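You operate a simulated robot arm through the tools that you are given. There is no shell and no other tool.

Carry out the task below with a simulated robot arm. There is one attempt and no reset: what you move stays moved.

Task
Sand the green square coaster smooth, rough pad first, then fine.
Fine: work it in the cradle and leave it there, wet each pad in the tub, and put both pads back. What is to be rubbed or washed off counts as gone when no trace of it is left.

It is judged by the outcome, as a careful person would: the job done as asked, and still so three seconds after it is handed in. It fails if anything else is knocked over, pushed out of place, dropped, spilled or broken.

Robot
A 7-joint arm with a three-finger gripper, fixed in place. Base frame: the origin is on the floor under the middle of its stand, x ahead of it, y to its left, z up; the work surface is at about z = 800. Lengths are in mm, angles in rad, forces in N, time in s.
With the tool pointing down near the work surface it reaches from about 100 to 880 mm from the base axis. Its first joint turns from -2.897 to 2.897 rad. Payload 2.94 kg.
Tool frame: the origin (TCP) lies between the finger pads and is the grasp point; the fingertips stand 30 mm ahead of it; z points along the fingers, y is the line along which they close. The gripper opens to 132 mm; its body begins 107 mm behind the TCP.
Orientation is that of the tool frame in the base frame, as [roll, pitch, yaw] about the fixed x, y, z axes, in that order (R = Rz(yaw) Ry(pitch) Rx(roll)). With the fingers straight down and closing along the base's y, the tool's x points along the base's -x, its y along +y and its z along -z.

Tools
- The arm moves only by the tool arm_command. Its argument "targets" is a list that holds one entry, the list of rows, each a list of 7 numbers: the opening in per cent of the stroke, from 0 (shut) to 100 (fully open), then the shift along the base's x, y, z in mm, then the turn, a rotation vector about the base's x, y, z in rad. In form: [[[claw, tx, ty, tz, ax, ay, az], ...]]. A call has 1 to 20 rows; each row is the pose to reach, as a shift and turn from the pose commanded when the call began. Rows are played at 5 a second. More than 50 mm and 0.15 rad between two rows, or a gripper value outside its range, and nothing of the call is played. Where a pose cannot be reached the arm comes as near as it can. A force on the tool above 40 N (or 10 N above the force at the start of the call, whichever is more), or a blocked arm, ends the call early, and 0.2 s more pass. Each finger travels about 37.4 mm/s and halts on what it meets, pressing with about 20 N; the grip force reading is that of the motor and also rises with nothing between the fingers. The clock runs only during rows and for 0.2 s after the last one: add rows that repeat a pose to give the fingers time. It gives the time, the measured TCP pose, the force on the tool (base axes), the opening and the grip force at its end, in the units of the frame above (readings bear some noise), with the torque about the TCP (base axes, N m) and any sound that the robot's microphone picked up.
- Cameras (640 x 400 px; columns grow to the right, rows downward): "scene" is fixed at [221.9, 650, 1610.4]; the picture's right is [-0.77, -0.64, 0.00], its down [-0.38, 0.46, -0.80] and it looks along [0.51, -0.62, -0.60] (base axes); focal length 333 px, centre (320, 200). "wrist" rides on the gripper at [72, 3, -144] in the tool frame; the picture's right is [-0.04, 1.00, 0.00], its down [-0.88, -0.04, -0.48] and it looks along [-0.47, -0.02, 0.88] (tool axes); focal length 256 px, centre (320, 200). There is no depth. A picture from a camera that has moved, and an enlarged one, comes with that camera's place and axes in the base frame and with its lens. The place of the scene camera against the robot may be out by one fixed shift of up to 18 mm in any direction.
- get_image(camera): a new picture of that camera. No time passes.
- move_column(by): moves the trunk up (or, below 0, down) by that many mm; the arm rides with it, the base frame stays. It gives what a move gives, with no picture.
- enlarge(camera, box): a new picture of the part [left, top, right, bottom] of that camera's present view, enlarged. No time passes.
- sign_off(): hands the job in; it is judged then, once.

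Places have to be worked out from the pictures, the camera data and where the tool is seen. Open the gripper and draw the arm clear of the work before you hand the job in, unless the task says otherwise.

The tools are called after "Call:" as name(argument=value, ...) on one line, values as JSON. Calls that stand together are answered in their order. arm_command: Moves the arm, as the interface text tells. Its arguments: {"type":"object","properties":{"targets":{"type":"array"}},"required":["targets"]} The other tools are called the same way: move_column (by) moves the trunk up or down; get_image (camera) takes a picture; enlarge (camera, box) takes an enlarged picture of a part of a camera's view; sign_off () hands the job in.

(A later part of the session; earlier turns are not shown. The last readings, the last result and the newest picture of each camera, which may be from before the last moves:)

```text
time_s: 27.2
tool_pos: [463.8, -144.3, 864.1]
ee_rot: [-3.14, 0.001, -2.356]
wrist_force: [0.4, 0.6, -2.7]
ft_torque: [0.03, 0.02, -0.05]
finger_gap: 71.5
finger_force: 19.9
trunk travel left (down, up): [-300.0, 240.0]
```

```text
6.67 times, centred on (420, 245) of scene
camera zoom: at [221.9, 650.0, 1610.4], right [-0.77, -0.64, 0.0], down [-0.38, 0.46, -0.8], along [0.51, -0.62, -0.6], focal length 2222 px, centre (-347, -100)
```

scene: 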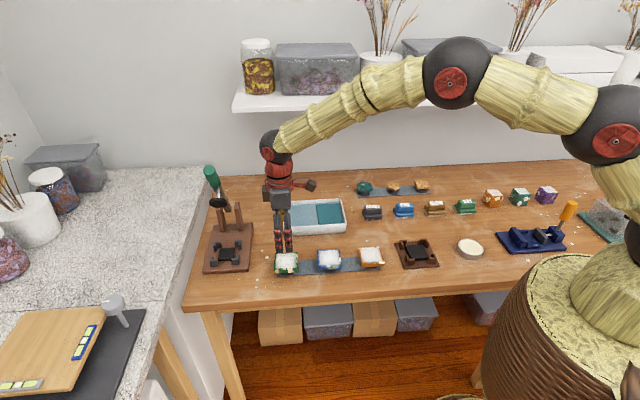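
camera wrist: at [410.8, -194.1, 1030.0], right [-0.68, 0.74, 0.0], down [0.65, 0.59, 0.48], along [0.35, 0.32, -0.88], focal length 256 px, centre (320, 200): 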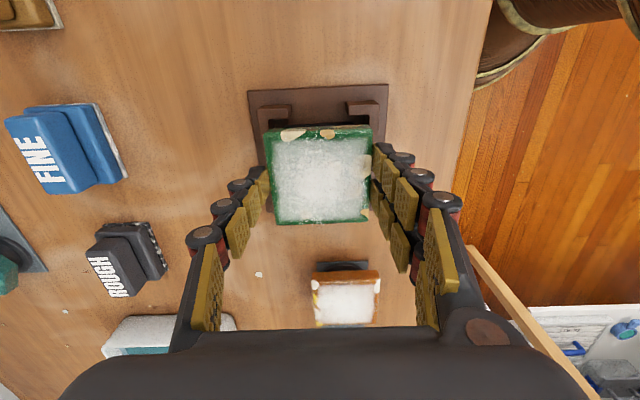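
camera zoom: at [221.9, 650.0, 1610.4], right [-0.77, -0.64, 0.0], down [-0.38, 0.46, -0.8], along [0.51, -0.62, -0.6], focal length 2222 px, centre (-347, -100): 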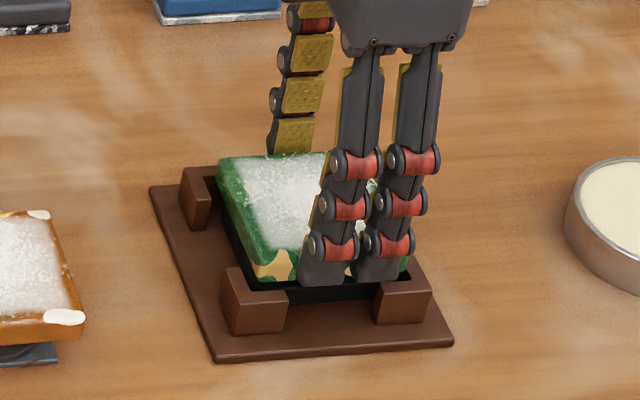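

The coaster is inside all four brackets. I'll keep lowering 1 mm per row to find the seat.

Call:
arm_command(targets=[[[40, 0, 0, -1, 0, 0, 0], [40, 0, 0, -2, 0, 0, 0], [40, 0, 0, -3, 0, 0, 0], [40, 0, 0, -3, 0, 0, 0]]])

Call:
enlarge(camera="scene", box=[380, 215, 460, 275])

```text
time_s: 28.2
tool_pos: [463.6, -143.8, 859.5]
ee_rot: [3.141, 0.001, -2.357]
wrist_force: [0.0, -0.6, -0.7]
ft_torque: [0.03, -0.01, 0.0]
finger_gap: 71.5
finger_force: 20.1
trunk travel left (down, up): [-300.0, 240.0]
```

```text
6.67 times, centred on (420, 245) of scene
camera zoom: at [221.9, 650.0, 1610.4], right [-0.77, -0.64, 0.0], down [-0.38, 0.46, -0.8], along [0.51, -0.62, -0.6], focal length 2222 px, centre (-347, -100)
```

zoom: 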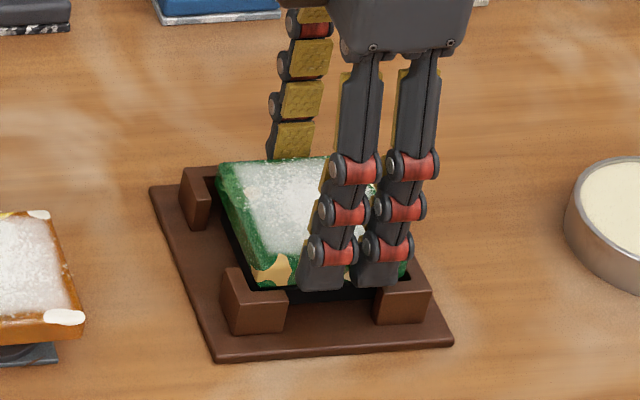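

No contact yet at TCP z 860. I'll go on in half-millimetre to 1 mm steps.

Call:
arm_command(targets=[[[40, 0, 0, -1, 0, 0, 0], [40, 0, 0, -2, 0, 0, 0], [40, 0, 0, -2, 0, 0, 0]]])

Call:
enlarge(camera="scene", box=[390, 225, 450, 270])

```text
time_s: 29.0
tool_pos: [463.7, -144.2, 857.6]
ee_rot: [3.141, 0.001, -2.358]
wrist_force: [-0.2, -0.4, -1.3]
ft_torque: [0.0, 0.02, -0.02]
finger_gap: 71.7
finger_force: 20.2
trunk travel left (down, up): [-300.0, 240.0]
```

```text
8.89 times, centred on (420, 248) of scene
camera zoom: at [221.9, 650.0, 1610.4], right [-0.77, -0.64, 0.0], down [-0.38, 0.46, -0.8], along [0.51, -0.62, -0.6], focal length 2963 px, centre (-569, -222)
```

zoom: 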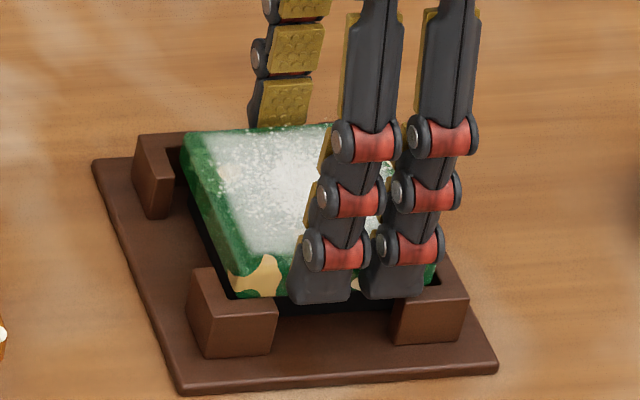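

Judging by the black pad's visible face, I'm about 2 mm above the seat. One more millimetre at a time.

Call:
arm_command(targets=[[[40, 0, 0, -0.5, 0, 0, 0], [40, 0, 0, -1, 0, 0, 0], [40, 0, 0, -1, 0, 0, 0]]])

```text
time_s: 29.8
tool_pos: [465.2, -144.3, 857.0]
ee_rot: [3.141, 0.0, -2.355]
wrist_force: [0.0, 0.1, -0.7]
ft_torque: [0.01, -0.02, -0.01]
finger_gap: 71.0
finger_force: 20.3
trunk travel left (down, up): [-300.0, 240.0]
```

Call:
arm_command(targets=[[[40, 0, 0, -0.5, 0, 0, 0], [40, 0, 0, -1, 0, 0, 0], [40, 0, 0, -1, 0, 0, 0]]])

Call:
enlarge(camera="scene", box=[390, 225, 450, 270])

```text
time_s: 30.6
tool_pos: [463.9, -144.0, 856.2]
ee_rot: [-3.141, 0.001, -2.356]
wrist_force: [0.3, 0.0, 0.2]
ft_torque: [0.0, -0.01, 0.0]
finger_gap: 71.5
finger_force: 20.4
trunk travel left (down, up): [-300.0, 240.0]
```

```text
8.89 times, centred on (420, 248) of scene
camera zoom: at [221.9, 650.0, 1610.4], right [-0.77, -0.64, 0.0], down [-0.38, 0.46, -0.8], along [0.51, -0.62, -0.6], focal length 2963 px, centre (-569, -222)
```

zoom: 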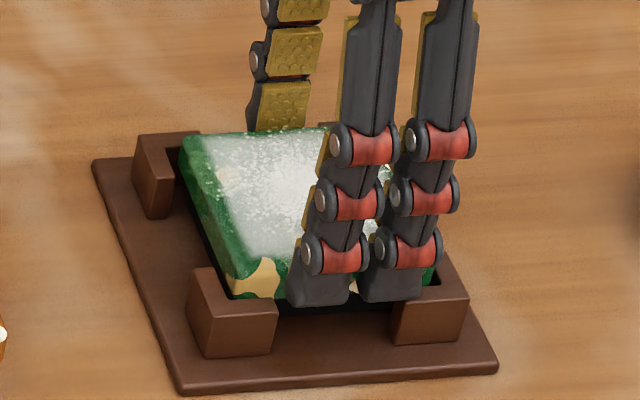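

The force is still near zero, though the coaster looks almost seated. One more small step.

Call:
arm_command(targets=[[[40, 0, 0, -0.5, 0, 0, 0], [40, 0, 0, -1, 0, 0, 0], [40, 0, 0, -1, 0, 0, 0]]])

```text
time_s: 31.4
tool_pos: [463.5, -143.0, 855.6]
ee_rot: [3.141, 0.0, -2.356]
wrist_force: [-0.1, -0.6, 0.8]
ft_torque: [0.02, 0.11, 0.0]
finger_gap: 71.5
finger_force: 20.0
trunk travel left (down, up): [-300.0, 240.0]
```

The torque about y has risen to 0.11 N m and the force to +0.8 N, so it may have just touched. One half-millimetre more to confirm.

Call:
arm_command(targets=[[[40, 0, 0, -0.5, 0, 0, 0], [40, 0, 0, -0.5, 0, 0, 0]]])

Call:
enlarge(camera="scene", box=[390, 225, 450, 270])

Call:
enlarge(camera="wrist", box=[220, 80, 420, 260])

```text
time_s: 32.0
tool_pos: [464.3, -143.7, 855.3]
ee_rot: [-3.141, 0.001, -2.355]
wrist_force: [-1.0, 1.7, 7.6]
ft_torque: [0.2, 0.42, -0.06]
finger_gap: 71.5
finger_force: 19.4
trunk travel left (down, up): [-300.0, 240.0]
```

```text
8.89 times, centred on (420, 248) of scene
camera zoom: at [221.9, 650.0, 1610.4], right [-0.77, -0.64, 0.0], down [-0.38, 0.46, -0.8], along [0.51, -0.62, -0.6], focal length 2963 px, centre (-569, -222)
```

zoom: 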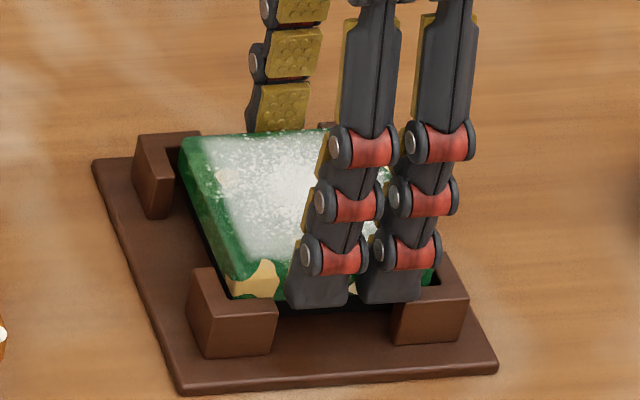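

```text
2.22 times, centred on (320, 170) of wrist
camera zoom: at [410.7, -194.0, 1000.0], right [-0.68, 0.74, 0.0], down [0.65, 0.59, 0.48], along [0.35, 0.32, -0.88], focal length 569 px, centre (320, 267)
```

zoom: 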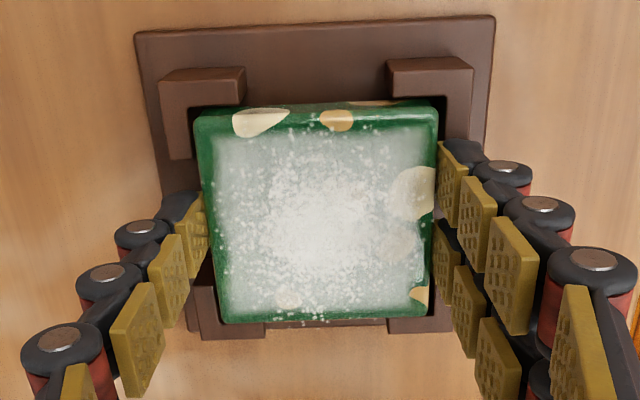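

The torque places this contact at the finger tip over a bracket arm (tips at about z 825), so the coaster is within about 1 mm of its seat. I'll back off 0.5 mm, release, and rise.

Call:
arm_command(targets=[[[40, 0, 0, 0.5, 0, 0, 0], [54, 0, 0, 0.5, 0, 0, 0], [60, 0, 0, 0.5, 0, 0, 0], [68, 0, 0, 1, 0, 0, 0], [75, 0, 0, 2, 0, 0, 0], [75, 0, 0, 2, 0, 0, 0]]])

Call:
enlarge(camera="wrist", box=[220, 80, 420, 260])

Call:
enlarge(camera="scene", box=[390, 225, 450, 270])

```text
time_s: 33.4
tool_pos: [464.3, -145.3, 857.2]
ee_rot: [-3.141, 0.001, -2.357]
wrist_force: [0.4, 0.4, -0.2]
ft_torque: [0.01, 0.03, 0.0]
finger_gap: 99.0
finger_force: 0.0
trunk travel left (down, up): [-300.0, 240.0]
```

```text
2.22 times, centred on (320, 170) of wrist
camera zoom: at [410.3, -193.9, 1001.5], right [-0.68, 0.74, 0.0], down [0.65, 0.59, 0.48], along [0.35, 0.32, -0.88], focal length 569 px, centre (320, 267)
```

zoom: 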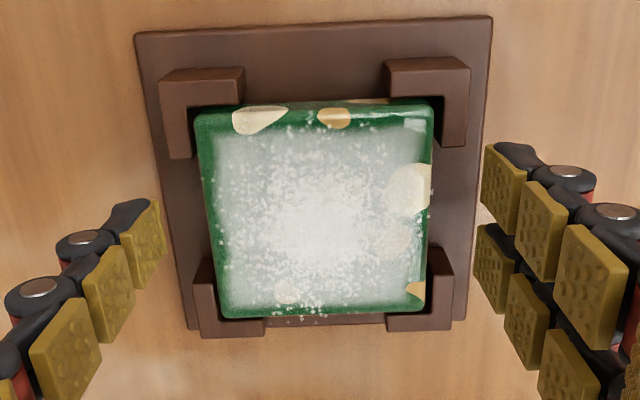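

```text
8.89 times, centred on (420, 248) of scene
camera zoom: at [221.9, 650.0, 1610.4], right [-0.77, -0.64, 0.0], down [-0.38, 0.46, -0.8], along [0.51, -0.62, -0.6], focal length 2963 px, centre (-569, -222)
```

zoom: 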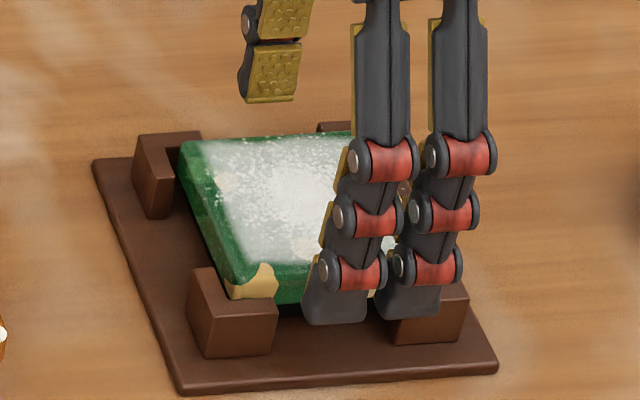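

The coaster has dropped into the seat, level and between all four brackets. I'll rise clear and go over to the ROUGH pad.

Call:
arm_command(targets=[[[80, 0, 0, 10, 0, 0, 0], [90, 0, 0, 30, 0, 0, 0], [100, 0, 0, 65, 0, 0, 0], [100, 0, 0, 100, 0, 0, 0], [100, 20, -5, 120, 0, 0, 0], [100, 55, -14, 130, 0, 0, 0], [100, 95, -24, 130, 0, 0, 0], [100, 135, -34, 130, 0, 0, 0], [100, 170, -43, 130, 0, 0, 0], [100, 190, -48, 130, 0, 0, 0], [100, 200, -50, 130, 0, 0, 0], [100, 200, -50, 130, 0, 0, 0]]])

Call:
get_image(camera="wrist")

Call:
get_image(camera="scene")

Call:
enlarge(camera="scene", box=[385, 225, 455, 275])

```text
time_s: 36.0
tool_pos: [664.5, -194.9, 985.5]
ee_rot: [3.142, 0.001, -2.357]
wrist_force: [-1.6, -0.3, -0.5]
ft_torque: [0.02, 0.01, 0.0]
finger_gap: 132.1
finger_force: 0.0
trunk travel left (down, up): [-300.0, 240.0]
```

```text
taken
camera wrist: at [610.5, -244.0, 1130.7], right [-0.68, 0.74, 0.0], down [0.65, 0.59, 0.48], along [0.35, 0.32, -0.88], focal length 256 px, centre (320, 200)
```

wrist: 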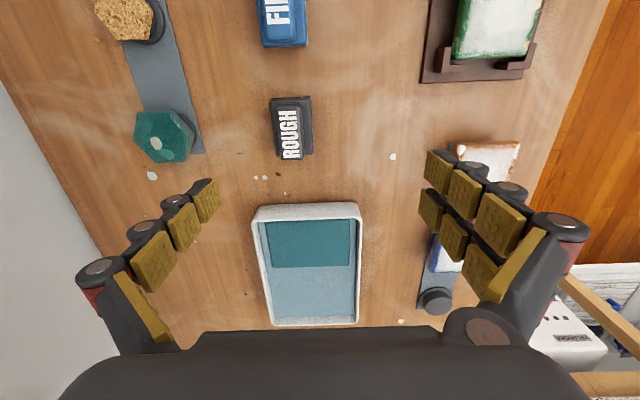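

```text
taken
```

scene: 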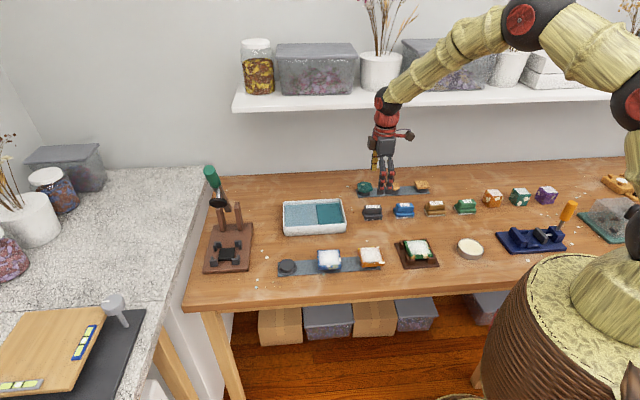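

```text
8.00 times, centred on (420, 250) of scene
camera zoom: at [221.9, 650.0, 1610.4], right [-0.77, -0.64, 0.0], down [-0.38, 0.46, -0.8], along [0.51, -0.62, -0.6], focal length 2667 px, centre (-480, -200)
```

zoom: 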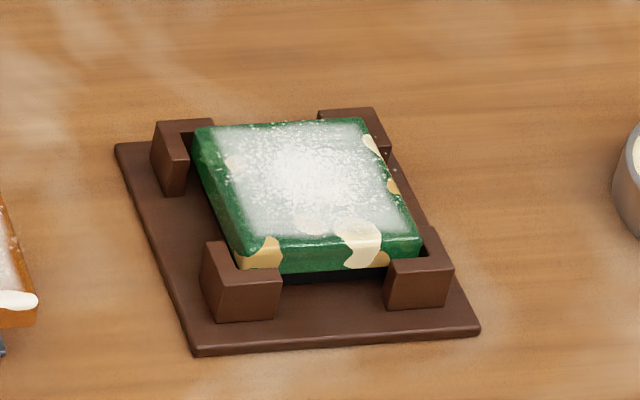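

The coaster sits neatly in the cradle. The ROUGH pad is at wrist pixel (292,128), and I'll enlarge to get its geometry and look into the tub.

Call:
enlarge(camera="wrist", box=[250, 80, 340, 170])

Call:
enlarge(camera="wrist", box=[235, 185, 385, 335])

Call:
enlarge(camera="scene", box=[355, 190, 425, 230])

Call:
enlarge(camera="scene", box=[275, 190, 355, 245])

```text
4.44 times, centred on (295, 125) of wrist
camera zoom: at [610.5, -244.0, 1130.7], right [-0.68, 0.74, 0.0], down [0.65, 0.59, 0.48], along [0.35, 0.32, -0.88], focal length 1138 px, centre (431, 533)
```

zoom: 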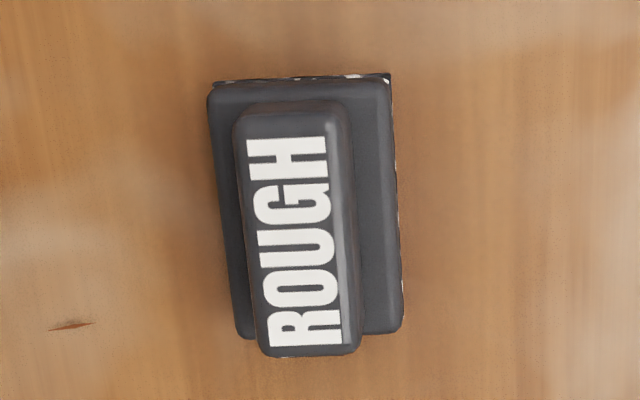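

```text
2.67 times, centred on (310, 260) of wrist
camera zoom: at [610.5, -244.0, 1130.7], right [-0.68, 0.74, 0.0], down [0.65, 0.59, 0.48], along [0.35, 0.32, -0.88], focal length 683 px, centre (347, 40)
```

zoom: 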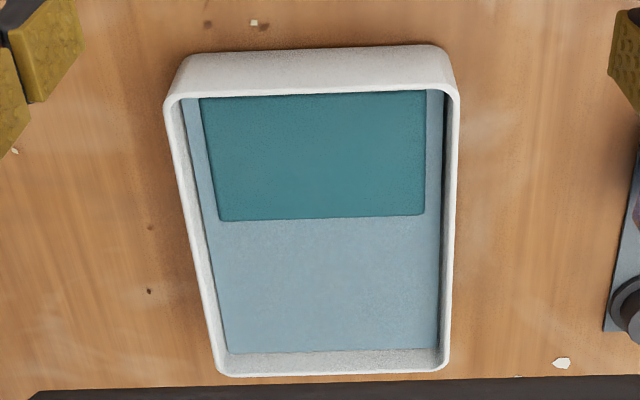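

```text
9.14 times, centred on (390, 210) of scene
camera zoom: at [221.9, 650.0, 1610.4], right [-0.77, -0.64, 0.0], down [-0.38, 0.46, -0.8], along [0.51, -0.62, -0.6], focal length 3048 px, centre (-320, 109)
```

zoom: 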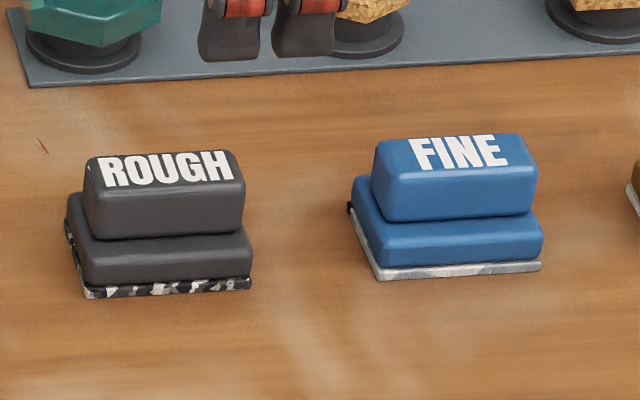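

```text
7.27 times, centred on (315, 218) of scene
camera zoom: at [221.9, 650.0, 1610.4], right [-0.77, -0.64, 0.0], down [-0.38, 0.46, -0.8], along [0.51, -0.62, -0.6], focal length 2424 px, centre (356, 73)
```

zoom: 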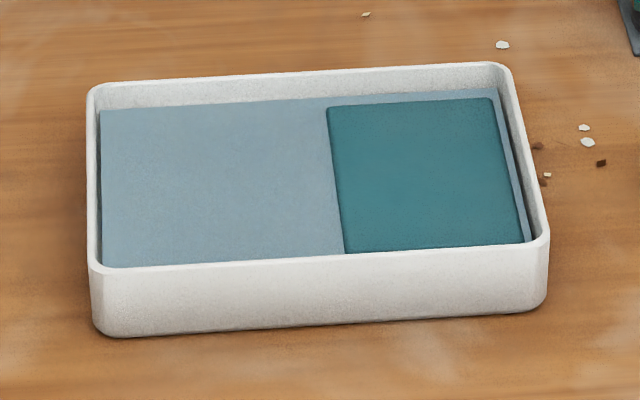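

The pads have a grippable handle block (about 60 x 28 mm) on a 66 x 45 mm base, aligned with the tool. The ROUGH handle's centre is about (+4.8, -32) mm in the tool frame. I'll move over it and come part way down.

Call:
arm_command(targets=[[[80, 8, -10, 0, 0, 0, 0], [60, 17, -23, -10, 0, 0, 0], [60, 19.4, -26.2, -30, 0, 0, 0], [60, 19.4, -26.2, -60, 0, 0, 0], [60, 19.4, -26.2, -80, 0, 0, 0], [60, 19.4, -26.2, -80, 0, 0, 0]]])

Call:
get_image(camera="wrist")

Call:
enlarge(camera="wrist", box=[250, 110, 390, 250])

Call:
enlarge(camera="scene", box=[340, 180, 410, 230])

```text
time_s: 37.4
tool_pos: [682.9, -220.5, 906.3]
ee_rot: [-3.141, 0.001, -2.358]
wrist_force: [0.2, 0.2, 0.3]
ft_torque: [0.0, 0.03, -0.03]
finger_gap: 79.0
finger_force: 0.1
trunk travel left (down, up): [-300.0, 240.0]
```

```text
taken
camera wrist: at [630.1, -270.0, 1050.8], right [-0.68, 0.74, 0.0], down [0.65, 0.59, 0.48], along [0.35, 0.32, -0.88], focal length 256 px, centre (320, 200)
```

wrist: 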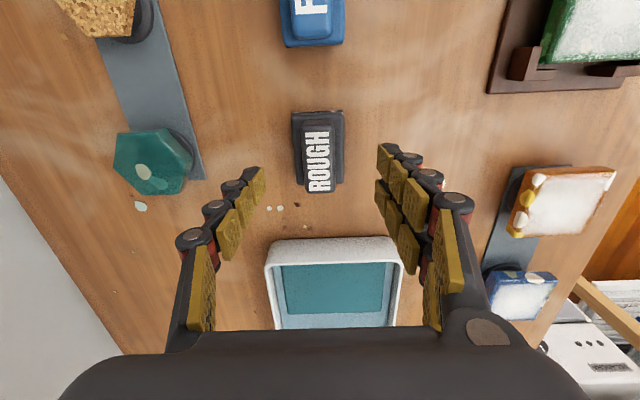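

```text
2.86 times, centred on (320, 180) of wrist
camera zoom: at [630.1, -270.0, 1050.8], right [-0.68, 0.74, 0.0], down [0.65, 0.59, 0.48], along [0.35, 0.32, -0.88], focal length 731 px, centre (320, 257)
```

zoom: 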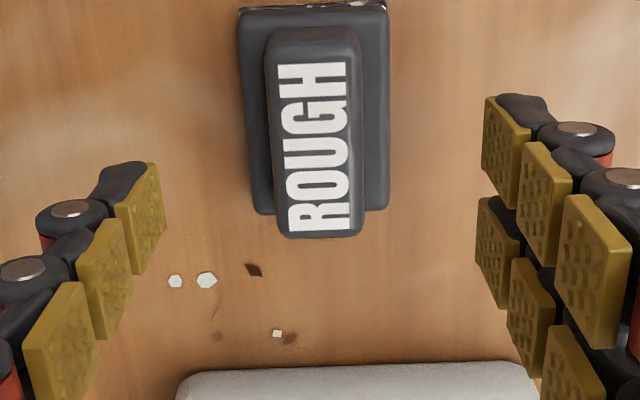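

```text
8.00 times, centred on (375, 205) of scene
camera zoom: at [221.9, 650.0, 1610.4], right [-0.77, -0.64, 0.0], down [-0.38, 0.46, -0.8], along [0.51, -0.62, -0.6], focal length 2667 px, centre (-120, 160)
```

zoom: 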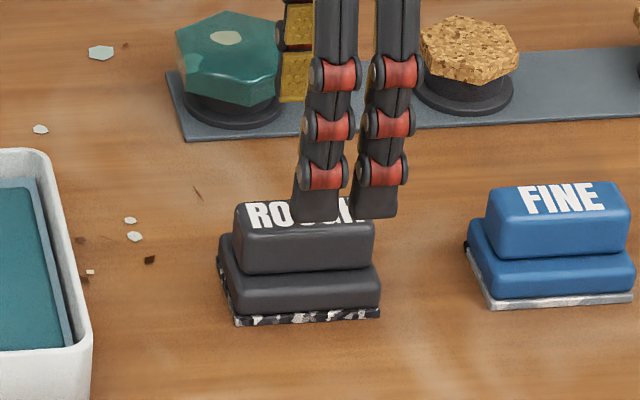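

The handle is centred under the tool to within 1 mm. I'll go down to fingertips at about z 829, just above the pad's base shoulder, and close.

Call:
arm_command(targets=[[[60, 0, 0, -15, 0, 0, 0], [60, 0, 0, -30, 0, 0, 0], [60, 0, 0, -41, 0, 0, 0], [60, 0, 0, -46, 0, 0, 0], [60, 0, 0, -46, 0, 0, 0]]])

Call:
enlarge(camera="wrist", box=[230, 110, 410, 270])

Call:
enlarge(camera="scene", box=[340, 180, 410, 230])

```text
time_s: 38.6
tool_pos: [683.6, -220.7, 861.0]
ee_rot: [-3.141, 0.0, -2.357]
wrist_force: [-0.4, 1.4, 1.1]
ft_torque: [-0.01, -0.02, 0.0]
finger_gap: 79.4
finger_force: 0.1
trunk travel left (down, up): [-300.0, 240.0]
```

```text
2.50 times, centred on (320, 190) of wrist
camera zoom: at [630.1, -270.4, 1005.0], right [-0.68, 0.74, 0.0], down [0.65, 0.59, 0.48], along [0.35, 0.32, -0.88], focal length 640 px, centre (320, 225)
```

zoom: 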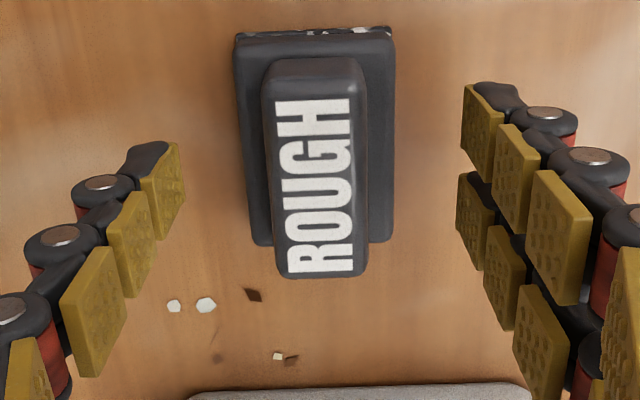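

```text
8.00 times, centred on (375, 205) of scene
camera zoom: at [221.9, 650.0, 1610.4], right [-0.77, -0.64, 0.0], down [-0.38, 0.46, -0.8], along [0.51, -0.62, -0.6], focal length 2667 px, centre (-120, 160)
```

zoom: 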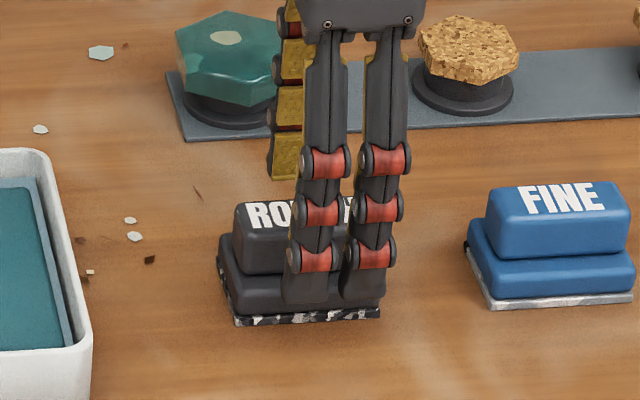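

Fingertips straddle the handle above the base shoulder. Closing.

Call:
arm_command(targets=[[[45, 0, 0, 0, 0, 0, 0], [30, 0, 0, 0, 0, 0, 0], [15, 0, 0, 0, 0, 0, 0], [10, 0, 0, 0, 0, 0, 0], [10, 0, 0, 0, 0, 0, 0], [10, 0, 0, 0, 0, 0, 0], [10, 0, 0, 0, 0, 0, 0]]])

Call:
enlarge(camera="wrist", box=[230, 110, 410, 270])

Call:
enlarge(camera="scene", box=[340, 180, 410, 230])

```text
time_s: 40.2
tool_pos: [683.2, -221.1, 860.0]
ee_rot: [3.141, 0.001, -2.355]
wrist_force: [0.9, 0.4, 0.8]
ft_torque: [0.03, -0.01, 0.01]
finger_gap: 27.4
finger_force: 20.4
trunk travel left (down, up): [-300.0, 240.0]
```

```text
2.50 times, centred on (320, 190) of wrist
camera zoom: at [630.0, -270.4, 1005.1], right [-0.68, 0.74, 0.0], down [0.65, 0.59, 0.48], along [0.35, 0.32, -0.88], focal length 640 px, centre (320, 225)
```

zoom: 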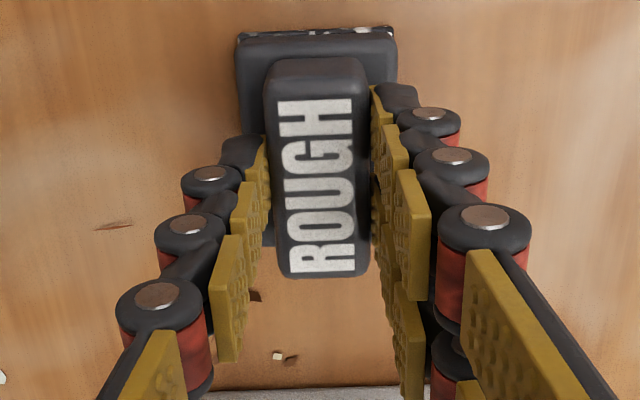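

```text
8.00 times, centred on (375, 205) of scene
camera zoom: at [221.9, 650.0, 1610.4], right [-0.77, -0.64, 0.0], down [-0.38, 0.46, -0.8], along [0.51, -0.62, -0.6], focal length 2667 px, centre (-120, 160)
```

zoom: 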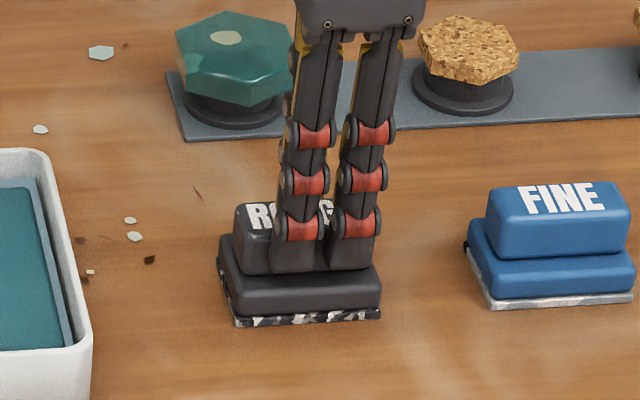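

The ROUGH pad is gripped (gap 27.4 mm, 20 N), with its home at TCP [683.4, -221, 860]. I'll lift it and go toward the tub, staying high.

Call:
arm_command(targets=[[[10, 0, 0, 5, 0, 0, 0], [10, 0, 0, 20, 0, 0, 0], [10, 0, 0, 50, 0, 0, 0], [10, 0, 0, 85, 0, 0, 0], [10, 0, 0, 115, 0, 0, 0], [10, 15, 17, 130, 0, 0, 0], [10, 40, 45, 130, 0, 0, 0], [10, 60, 70, 130, 0, 0, 0], [10, 70, 80, 130, 0, 0, 0], [10, 70, 80, 130, 0, 0, 0]]])

Call:
get_image(camera="wrist")

Call:
get_image(camera="scene")

```text
time_s: 42.4
tool_pos: [753.0, -141.3, 991.0]
ee_rot: [3.141, 0.0, -2.356]
wrist_force: [0.3, 0.4, 0.2]
ft_torque: [0.04, 0.0, -0.03]
finger_gap: 27.4
finger_force: 19.6
trunk travel left (down, up): [-300.0, 240.0]
```

```text
taken
camera wrist: at [700.0, -190.7, 1135.3], right [-0.68, 0.74, 0.0], down [0.65, 0.59, 0.48], along [0.35, 0.32, -0.88], focal length 256 px, centre (320, 200)
```

wrist: 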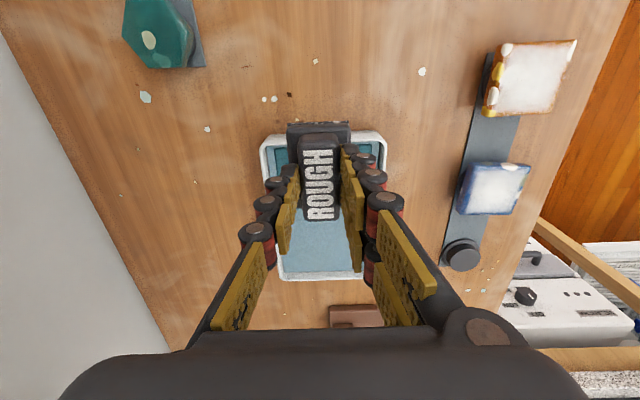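

```text
taken
```

scene: 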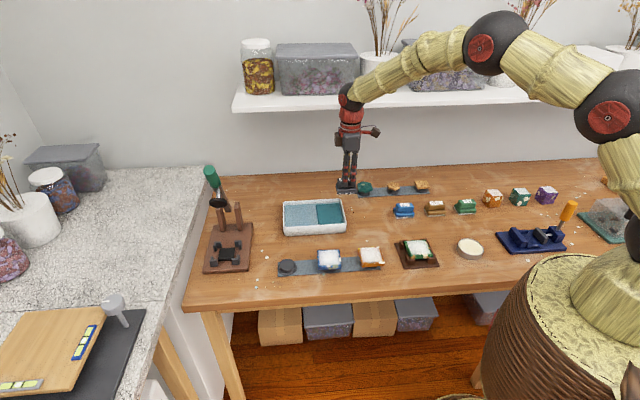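

The pad is in hand and the tub lies ahead of it. I'll enlarge to place the tub's rim, water and sponge.

Call:
enlarge(camera="wrist", box=[240, 110, 410, 300])

Call:
enlarge(camera="scene", box=[275, 190, 355, 245])

```text
2.11 times, centred on (325, 205) of wrist
camera zoom: at [700.0, -190.7, 1135.3], right [-0.68, 0.74, 0.0], down [0.65, 0.59, 0.48], along [0.35, 0.32, -0.88], focal length 539 px, centre (310, 190)
```

zoom: 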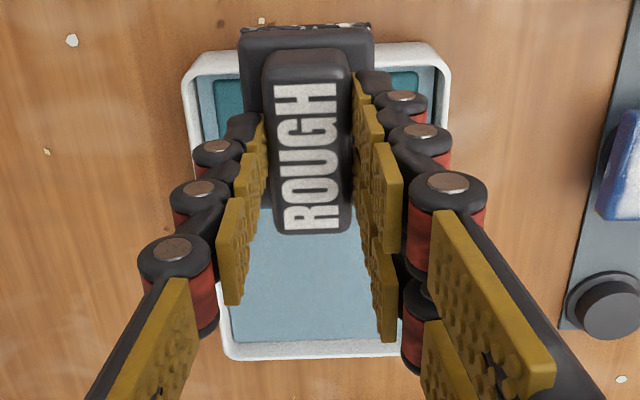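

```text
7.27 times, centred on (315, 218) of scene
camera zoom: at [221.9, 650.0, 1610.4], right [-0.77, -0.64, 0.0], down [-0.38, 0.46, -0.8], along [0.51, -0.62, -0.6], focal length 2424 px, centre (356, 73)
```

zoom: 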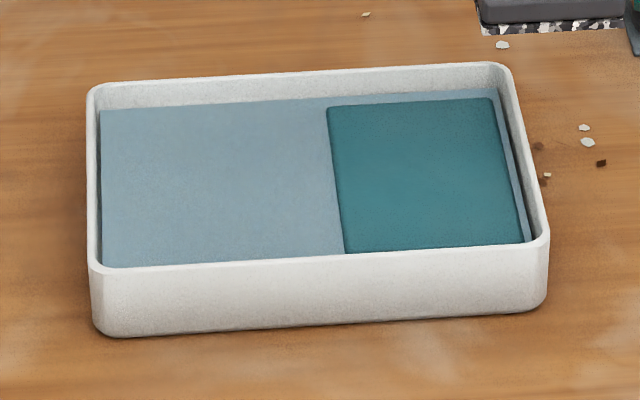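

The light-blue water half is centred near tool (-160, 0), which is around [864, -30], within reach. I'll move above it and check the clearance before dipping.

Call:
arm_command(targets=[[[10, 15, 15, 0, 0, 0, 0], [10, 40, 40, 0, 0, 0, 0], [10, 70, 70, 0, 0, 0, 0], [10, 95, 95, 0, 0, 0, 0], [10, 107, 107, 0, 0, 0, 0], [10, 107, 107, -20, 0, 0, 0], [10, 107, 107, -40, 0, 0, 0], [10, 107, 107, -40, 0, 0, 0]]])

Call:
get_image(camera="wrist")

Call:
enlarge(camera="wrist", box=[220, 60, 420, 260])

Call:
enlarge(camera="scene", box=[265, 150, 365, 245])

```text
time_s: 44.2
tool_pos: [860.4, -33.9, 950.3]
ee_rot: [-3.141, 0.0, -2.357]
wrist_force: [-0.2, -0.2, -0.6]
ft_torque: [0.0, -0.02, 0.01]
finger_gap: 27.3
finger_force: 19.8
trunk travel left (down, up): [-300.0, 240.0]
```

```text
taken
camera wrist: at [807.0, -83.0, 1094.7], right [-0.68, 0.74, 0.0], down [0.65, 0.59, 0.48], along [0.35, 0.32, -0.88], focal length 256 px, centre (320, 200)
```

wrist: 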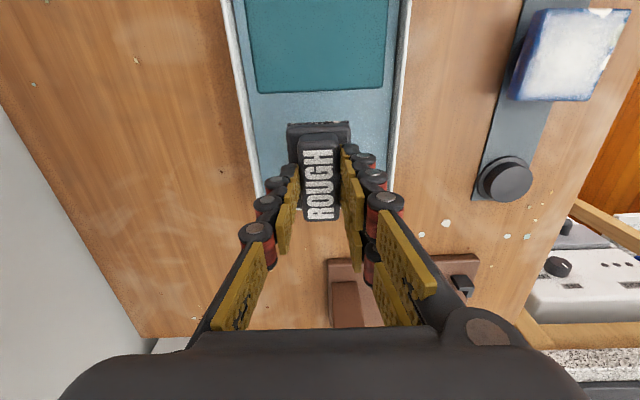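

```text
2.00 times, centred on (320, 160) of wrist
camera zoom: at [807.0, -83.0, 1094.7], right [-0.68, 0.74, 0.0], down [0.65, 0.59, 0.48], along [0.35, 0.32, -0.88], focal length 512 px, centre (320, 280)
```

zoom: 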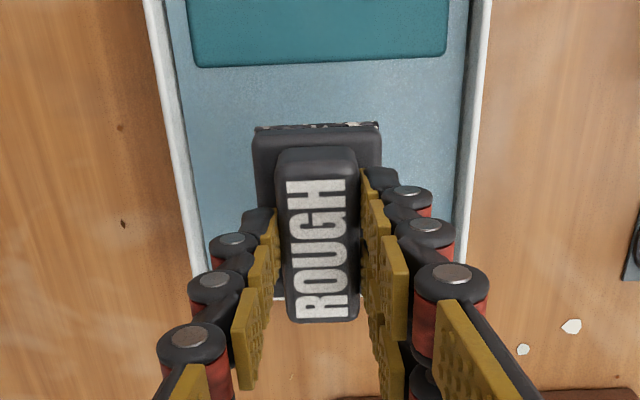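

```text
4.21 times, centred on (315, 198) of scene
camera zoom: at [221.9, 650.0, 1610.4], right [-0.77, -0.64, 0.0], down [-0.38, 0.46, -0.8], along [0.51, -0.62, -0.6], focal length 1404 px, centre (341, 210)
```

zoom: 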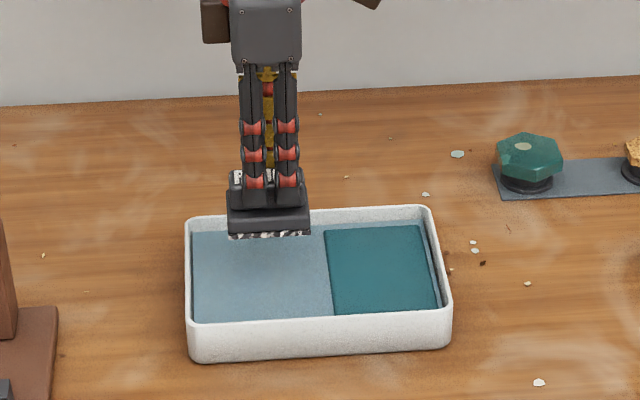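

The pad is inside the light-blue half with more than 14 mm clearance all round. I'll lower it gently toward the water (expected around TCP z 888) and watch the force.

Call:
arm_command(targets=[[[10, 0, 0, -15, 0, 0, 0], [10, 0, 0, -30, 0, 0, 0], [10, 0, 0, -42, 0, 0, 0], [10, 0, 0, -50, 0, 0, 0], [10, 0, 0, -55, 0, 0, 0], [10, 0, 0, -58, 0, 0, 0], [10, 0, 0, -58, 0, 0, 0]]])

Call:
enlarge(camera="scene", box=[265, 170, 365, 245])

Call:
enlarge(camera="wrist", box=[220, 60, 420, 260])

```text
time_s: 45.8
tool_pos: [859.5, -32.6, 893.6]
ee_rot: [-3.141, 0.0, -2.355]
wrist_force: [-0.1, -0.6, -0.8]
ft_torque: [0.0, 0.03, 0.02]
finger_gap: 27.4
finger_force: 20.3
trunk travel left (down, up): [-300.0, 240.0]
```

```text
5.33 times, centred on (315, 208) of scene
camera zoom: at [221.9, 650.0, 1610.4], right [-0.77, -0.64, 0.0], down [-0.38, 0.46, -0.8], along [0.51, -0.62, -0.6], focal length 1778 px, centre (347, 160)
```

zoom: 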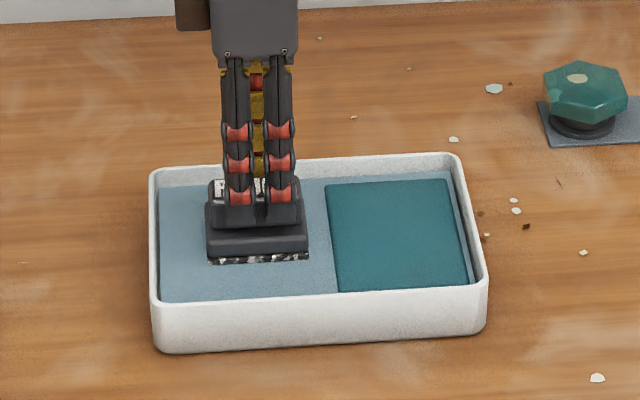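

```text
2.00 times, centred on (320, 160) of wrist
camera zoom: at [807.3, -82.9, 1037.1], right [-0.68, 0.74, 0.0], down [0.65, 0.59, 0.48], along [0.35, 0.32, -0.88], focal length 512 px, centre (320, 280)
```

zoom: 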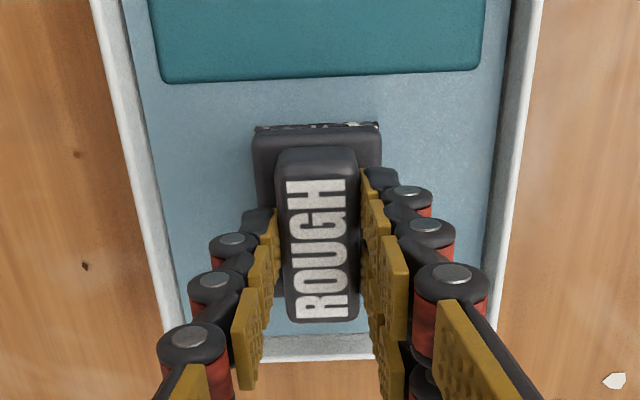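

The pad face is a few millimetres above the surface. I'll continue in 2 mm steps.

Call:
arm_command(targets=[[[10, 0, 0, -2, 0, 0, 0], [10, 0, 0, -4, 0, 0, 0], [10, 0, 0, -6, 0, 0, 0], [10, 0, 0, -8, 0, 0, 0], [10, 0, 0, -8, 0, 0, 0]]])

Call:
enlarge(camera="scene", box=[285, 185, 355, 240])

```text
time_s: 47.0
tool_pos: [860.4, -33.4, 885.1]
ee_rot: [3.14, 0.0, -2.355]
wrist_force: [0.1, 0.1, -0.8]
ft_torque: [-0.01, 0.02, -0.01]
finger_gap: 27.3
finger_force: 19.8
trunk travel left (down, up): [-300.0, 240.0]
```

```text
7.27 times, centred on (320, 212) of scene
camera zoom: at [221.9, 650.0, 1610.4], right [-0.77, -0.64, 0.0], down [-0.38, 0.46, -0.8], along [0.51, -0.62, -0.6], focal length 2424 px, centre (320, 109)
```

zoom: 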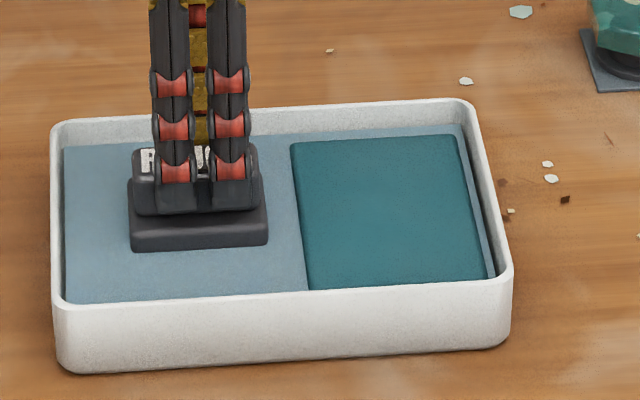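

The abrasive face has gone under the surface with no resistance, so the light-blue is water. I'll go 3 mm deeper, hold about a second, then lift slowly and let it drip over the tub.

Call:
arm_command(targets=[[[10, 0, 0, -2, 0, 0, 0], [10, 0, 0, -3, 0, 0, 0], [10, 0, 0, -3, 0, 0, 0], [10, 0, 0, -3, 0, 0, 0], [10, 0, 0, -3, 0, 0, 0], [10, 0, 0, -3, 0, 0, 0], [10, 0, 0, 2, 0, 0, 0], [10, 0, 0, 10, 0, 0, 0], [10, 0, 0, 20, 0, 0, 0], [10, 0, 0, 35, 0, 0, 0], [10, 0, 0, 50, 0, 0, 0], [10, 0, 0, 65, 0, 0, 0], [10, 0, 0, 65, 0, 0, 0], [10, 0, 0, 65, 0, 0, 0], [10, 0, 0, 65, 0, 0, 0]]])

Call:
enlarge(camera="scene", box=[265, 150, 365, 245])

Call:
get_image(camera="wrist")

```text
time_s: 50.2
tool_pos: [860.5, -33.3, 949.7]
ee_rot: [-3.14, -0.001, -2.356]
wrist_force: [0.3, -0.2, -0.7]
ft_torque: [-0.04, -0.01, 0.01]
finger_gap: 27.5
finger_force: 20.1
trunk travel left (down, up): [-300.0, 240.0]
```

```text
4.21 times, centred on (315, 198) of scene
camera zoom: at [221.9, 650.0, 1610.4], right [-0.77, -0.64, 0.0], down [-0.38, 0.46, -0.8], along [0.51, -0.62, -0.6], focal length 1404 px, centre (341, 210)
```

zoom: 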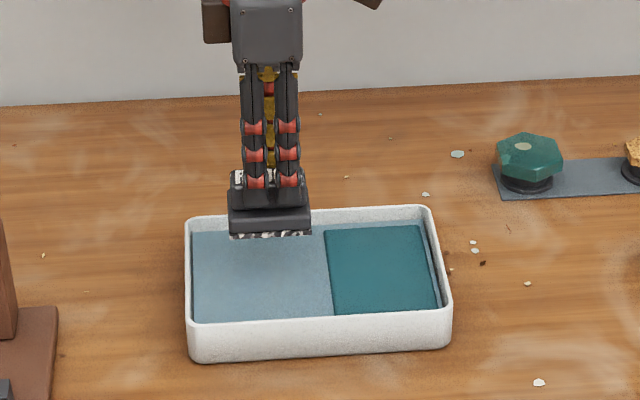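

```text
taken
camera wrist: at [806.8, -83.9, 1094.4], right [-0.68, 0.74, 0.0], down [0.65, 0.59, 0.48], along [0.35, 0.32, -0.88], focal length 256 px, centre (320, 200)
```

wrist: 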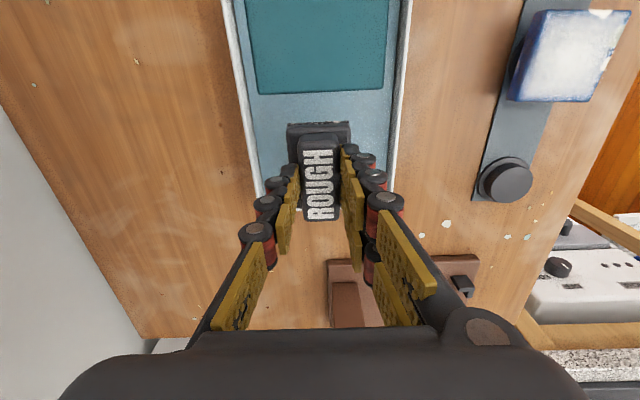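

Now I'll zoom on the pad to see whether it looks wet (darker or dripping).

Call:
enlarge(camera="scene", box=[310, 185, 350, 212])

Call:
enlarge(camera="wrist", box=[280, 110, 360, 170])

```text
14.81 times, centred on (330, 198) of scene
camera zoom: at [221.9, 650.0, 1610.4], right [-0.77, -0.64, 0.0], down [-0.38, 0.46, -0.8], along [0.51, -0.62, -0.6], focal length 4939 px, centre (172, 222)
```

zoom: 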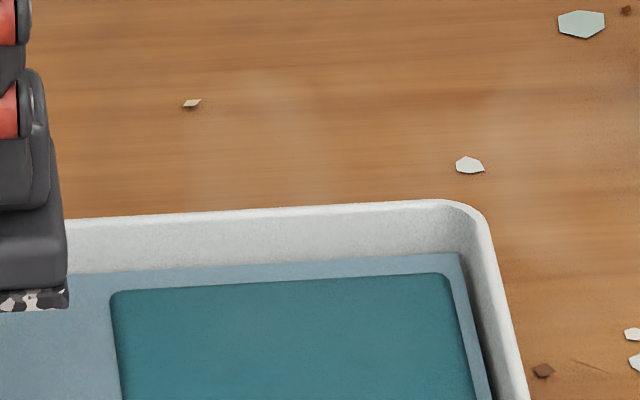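

```text
6.67 times, centred on (320, 140) of wrist
camera zoom: at [806.8, -83.9, 1094.4], right [-0.68, 0.74, 0.0], down [0.65, 0.59, 0.48], along [0.35, 0.32, -0.88], focal length 1707 px, centre (320, 600)
```

zoom: 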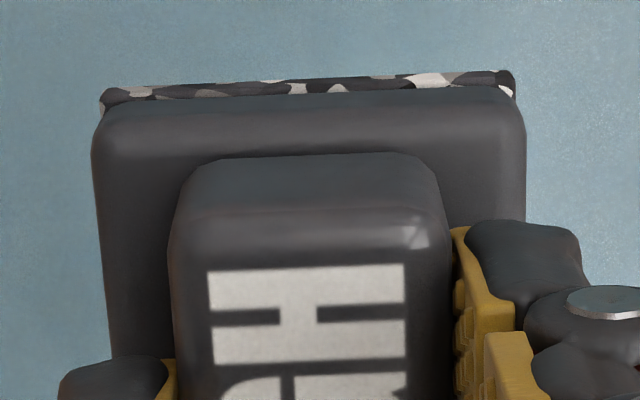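

The abrasive still shows its speckle, and I can't tell wetness from its look. To be sure, I'll also dip it over the teal half of the tub, lowering gently to see whether that is a submerged sponge or open water.

Call:
arm_command(targets=[[[10, -12, -12, 0, 0, 0, 0], [10, -32, -32, 0, 0, 0, 0], [10, -54, -54, 0, 0, 0, 0], [10, -64, -64, 0, 0, 0, 0], [10, -64, -64, -15, 0, 0, 0], [10, -64, -64, -32, 0, 0, 0], [10, -64, -64, -45, 0, 0, 0], [10, -64, -64, -52, 0, 0, 0], [10, -64, -64, -52, 0, 0, 0]]])

Call:
enlarge(camera="scene", box=[285, 175, 365, 240])

Call:
enlarge(camera="wrist", box=[220, 60, 420, 260])

```text
time_s: 52.2
tool_pos: [795.4, -98.0, 897.2]
ee_rot: [3.141, 0.0, -2.356]
wrist_force: [1.4, 0.0, -1.4]
ft_torque: [-0.01, -0.02, 0.03]
finger_gap: 27.5
finger_force: 19.7
trunk travel left (down, up): [-300.0, 240.0]
```

```text
6.15 times, centred on (325, 208) of scene
camera zoom: at [221.9, 650.0, 1610.4], right [-0.77, -0.64, 0.0], down [-0.38, 0.46, -0.8], along [0.51, -0.62, -0.6], focal length 2052 px, centre (289, 154)
```

zoom: 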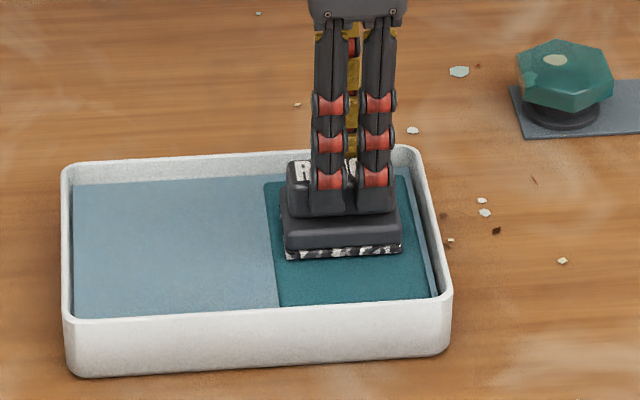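

```text
2.00 times, centred on (320, 160) of wrist
camera zoom: at [742.5, -147.3, 1042.1], right [-0.68, 0.74, 0.0], down [0.65, 0.59, 0.48], along [0.35, 0.32, -0.88], focal length 512 px, centre (320, 280)
```

zoom: 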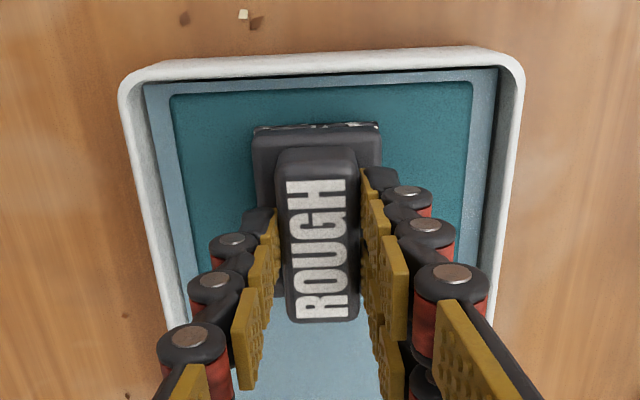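

I'm over the teal half at about 837 for the pad face. Lowering 1–2 mm per row with the force watched.

Call:
arm_command(targets=[[[10, 0, 0, -1.5, 0, 0, 0], [10, 0, 0, -3, 0, 0, 0], [10, 0, 0, -4.5, 0, 0, 0], [10, 0, 0, -6, 0, 0, 0], [10, 0, 0, -6, 0, 0, 0]]])

Call:
enlarge(camera="scene", box=[305, 185, 355, 230])

```text
time_s: 53.4
tool_pos: [797.5, -97.9, 894.6]
ee_rot: [-3.14, 0.001, -2.357]
wrist_force: [-3.4, -2.0, 18.9]
ft_torque: [-0.21, 0.32, -0.02]
finger_gap: 27.7
finger_force: 20.1
trunk travel left (down, up): [-300.0, 240.0]
```

```text
8.89 times, centred on (330, 208) of scene
camera zoom: at [221.9, 650.0, 1610.4], right [-0.77, -0.64, 0.0], down [-0.38, 0.46, -0.8], along [0.51, -0.62, -0.6], focal length 2963 px, centre (231, 133)
```

zoom: 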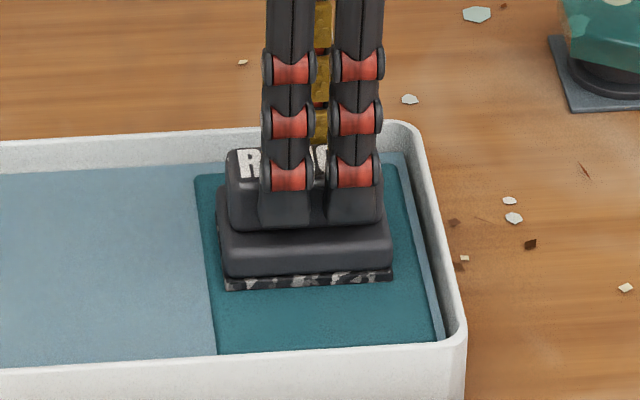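

The teal slab is solid, with its top at about z 834 (pad face contact at 19 N), so it is a sponge block in the water, and the pad has now been on both. I'll lift off and carry the wet pad to the cradle.

Call:
arm_command(targets=[[[10, 0, 0, 6, 0, 0, 0], [10, 0, 0, 15, 0, 0, 0], [10, 0, 0, 35, 0, 0, 0], [10, 0, 0, 60, 0, 0, 0], [10, 0, 0, 85, 0, 0, 0], [10, -15, -2, 95, 0, 0, 0], [10, -45, -6, 95, 0, 0, 0], [10, -85, -11, 95, 0, 0, 0], [10, -128, -17, 95, 0, 0, 0], [10, -171, -23, 95, 0, 0, 0], [10, -214, -28, 95, 0, 0, 0], [10, -257, -34, 95, 0, 0, 0], [10, -295, -39, 95, 0, 0, 0], [10, -318, -42, 95, 0, 0, 0], [10, -328.7, -43.9, 85, 0, 0, 0], [10, -328.7, -43.9, 60, 0, 0, 0], [10, -328.7, -43.9, 35, 0, 0, 0], [10, -328.7, -43.9, 20, 0, 0, 0], [10, -328.7, -43.9, 20, 0, 0, 0]]])

Call:
get_image(camera="wrist")

Call:
enlarge(camera="wrist", box=[220, 60, 420, 260])

Call:
enlarge(camera="scene", box=[380, 205, 460, 275])

```text
time_s: 57.4
tool_pos: [468.6, -141.8, 912.2]
ee_rot: [3.141, 0.0, -2.357]
wrist_force: [0.6, 0.1, -0.6]
ft_torque: [-0.01, 0.02, 0.02]
finger_gap: 27.3
finger_force: 20.1
trunk travel left (down, up): [-300.0, 240.0]
```

```text
taken
camera wrist: at [414.4, -191.7, 1056.6], right [-0.68, 0.74, 0.0], down [0.65, 0.59, 0.48], along [0.35, 0.32, -0.88], focal length 256 px, centre (320, 200)
```

wrist: 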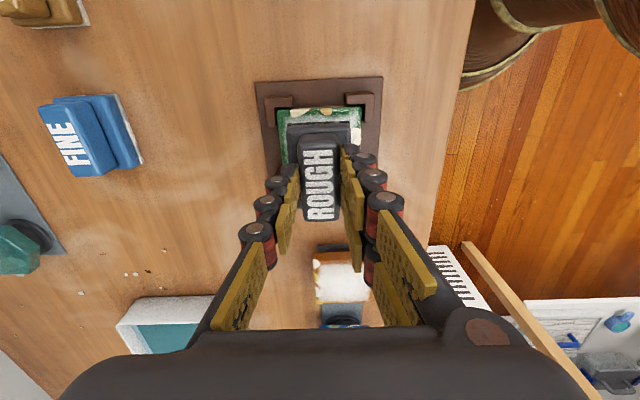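

```text
2.00 times, centred on (320, 160) of wrist
camera zoom: at [414.4, -191.7, 1056.6], right [-0.68, 0.74, 0.0], down [0.65, 0.59, 0.48], along [0.35, 0.32, -0.88], focal length 512 px, centre (320, 280)
```

zoom: 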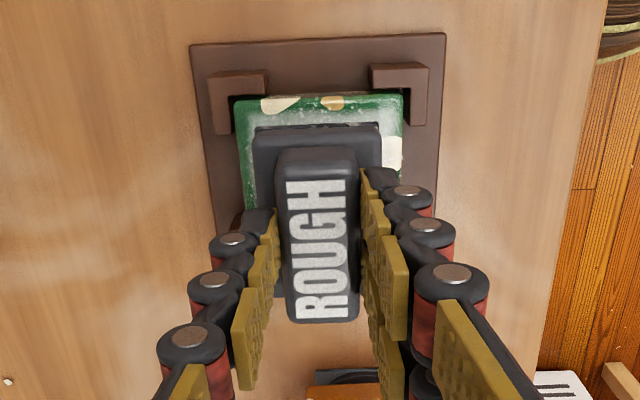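

```text
5.71 times, centred on (420, 240) of scene
camera zoom: at [221.9, 650.0, 1610.4], right [-0.77, -0.64, 0.0], down [-0.38, 0.46, -0.8], along [0.51, -0.62, -0.6], focal length 1905 px, centre (-251, -29)
```

zoom: 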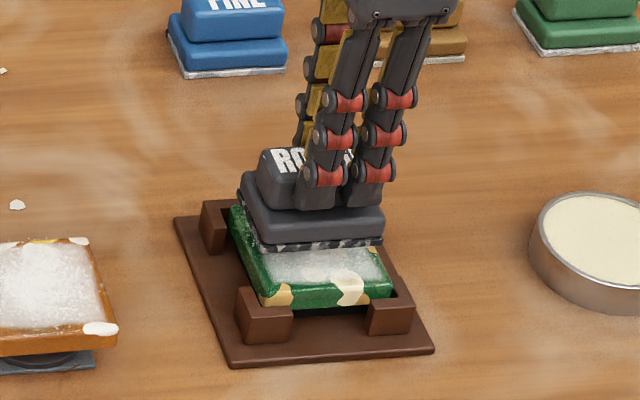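

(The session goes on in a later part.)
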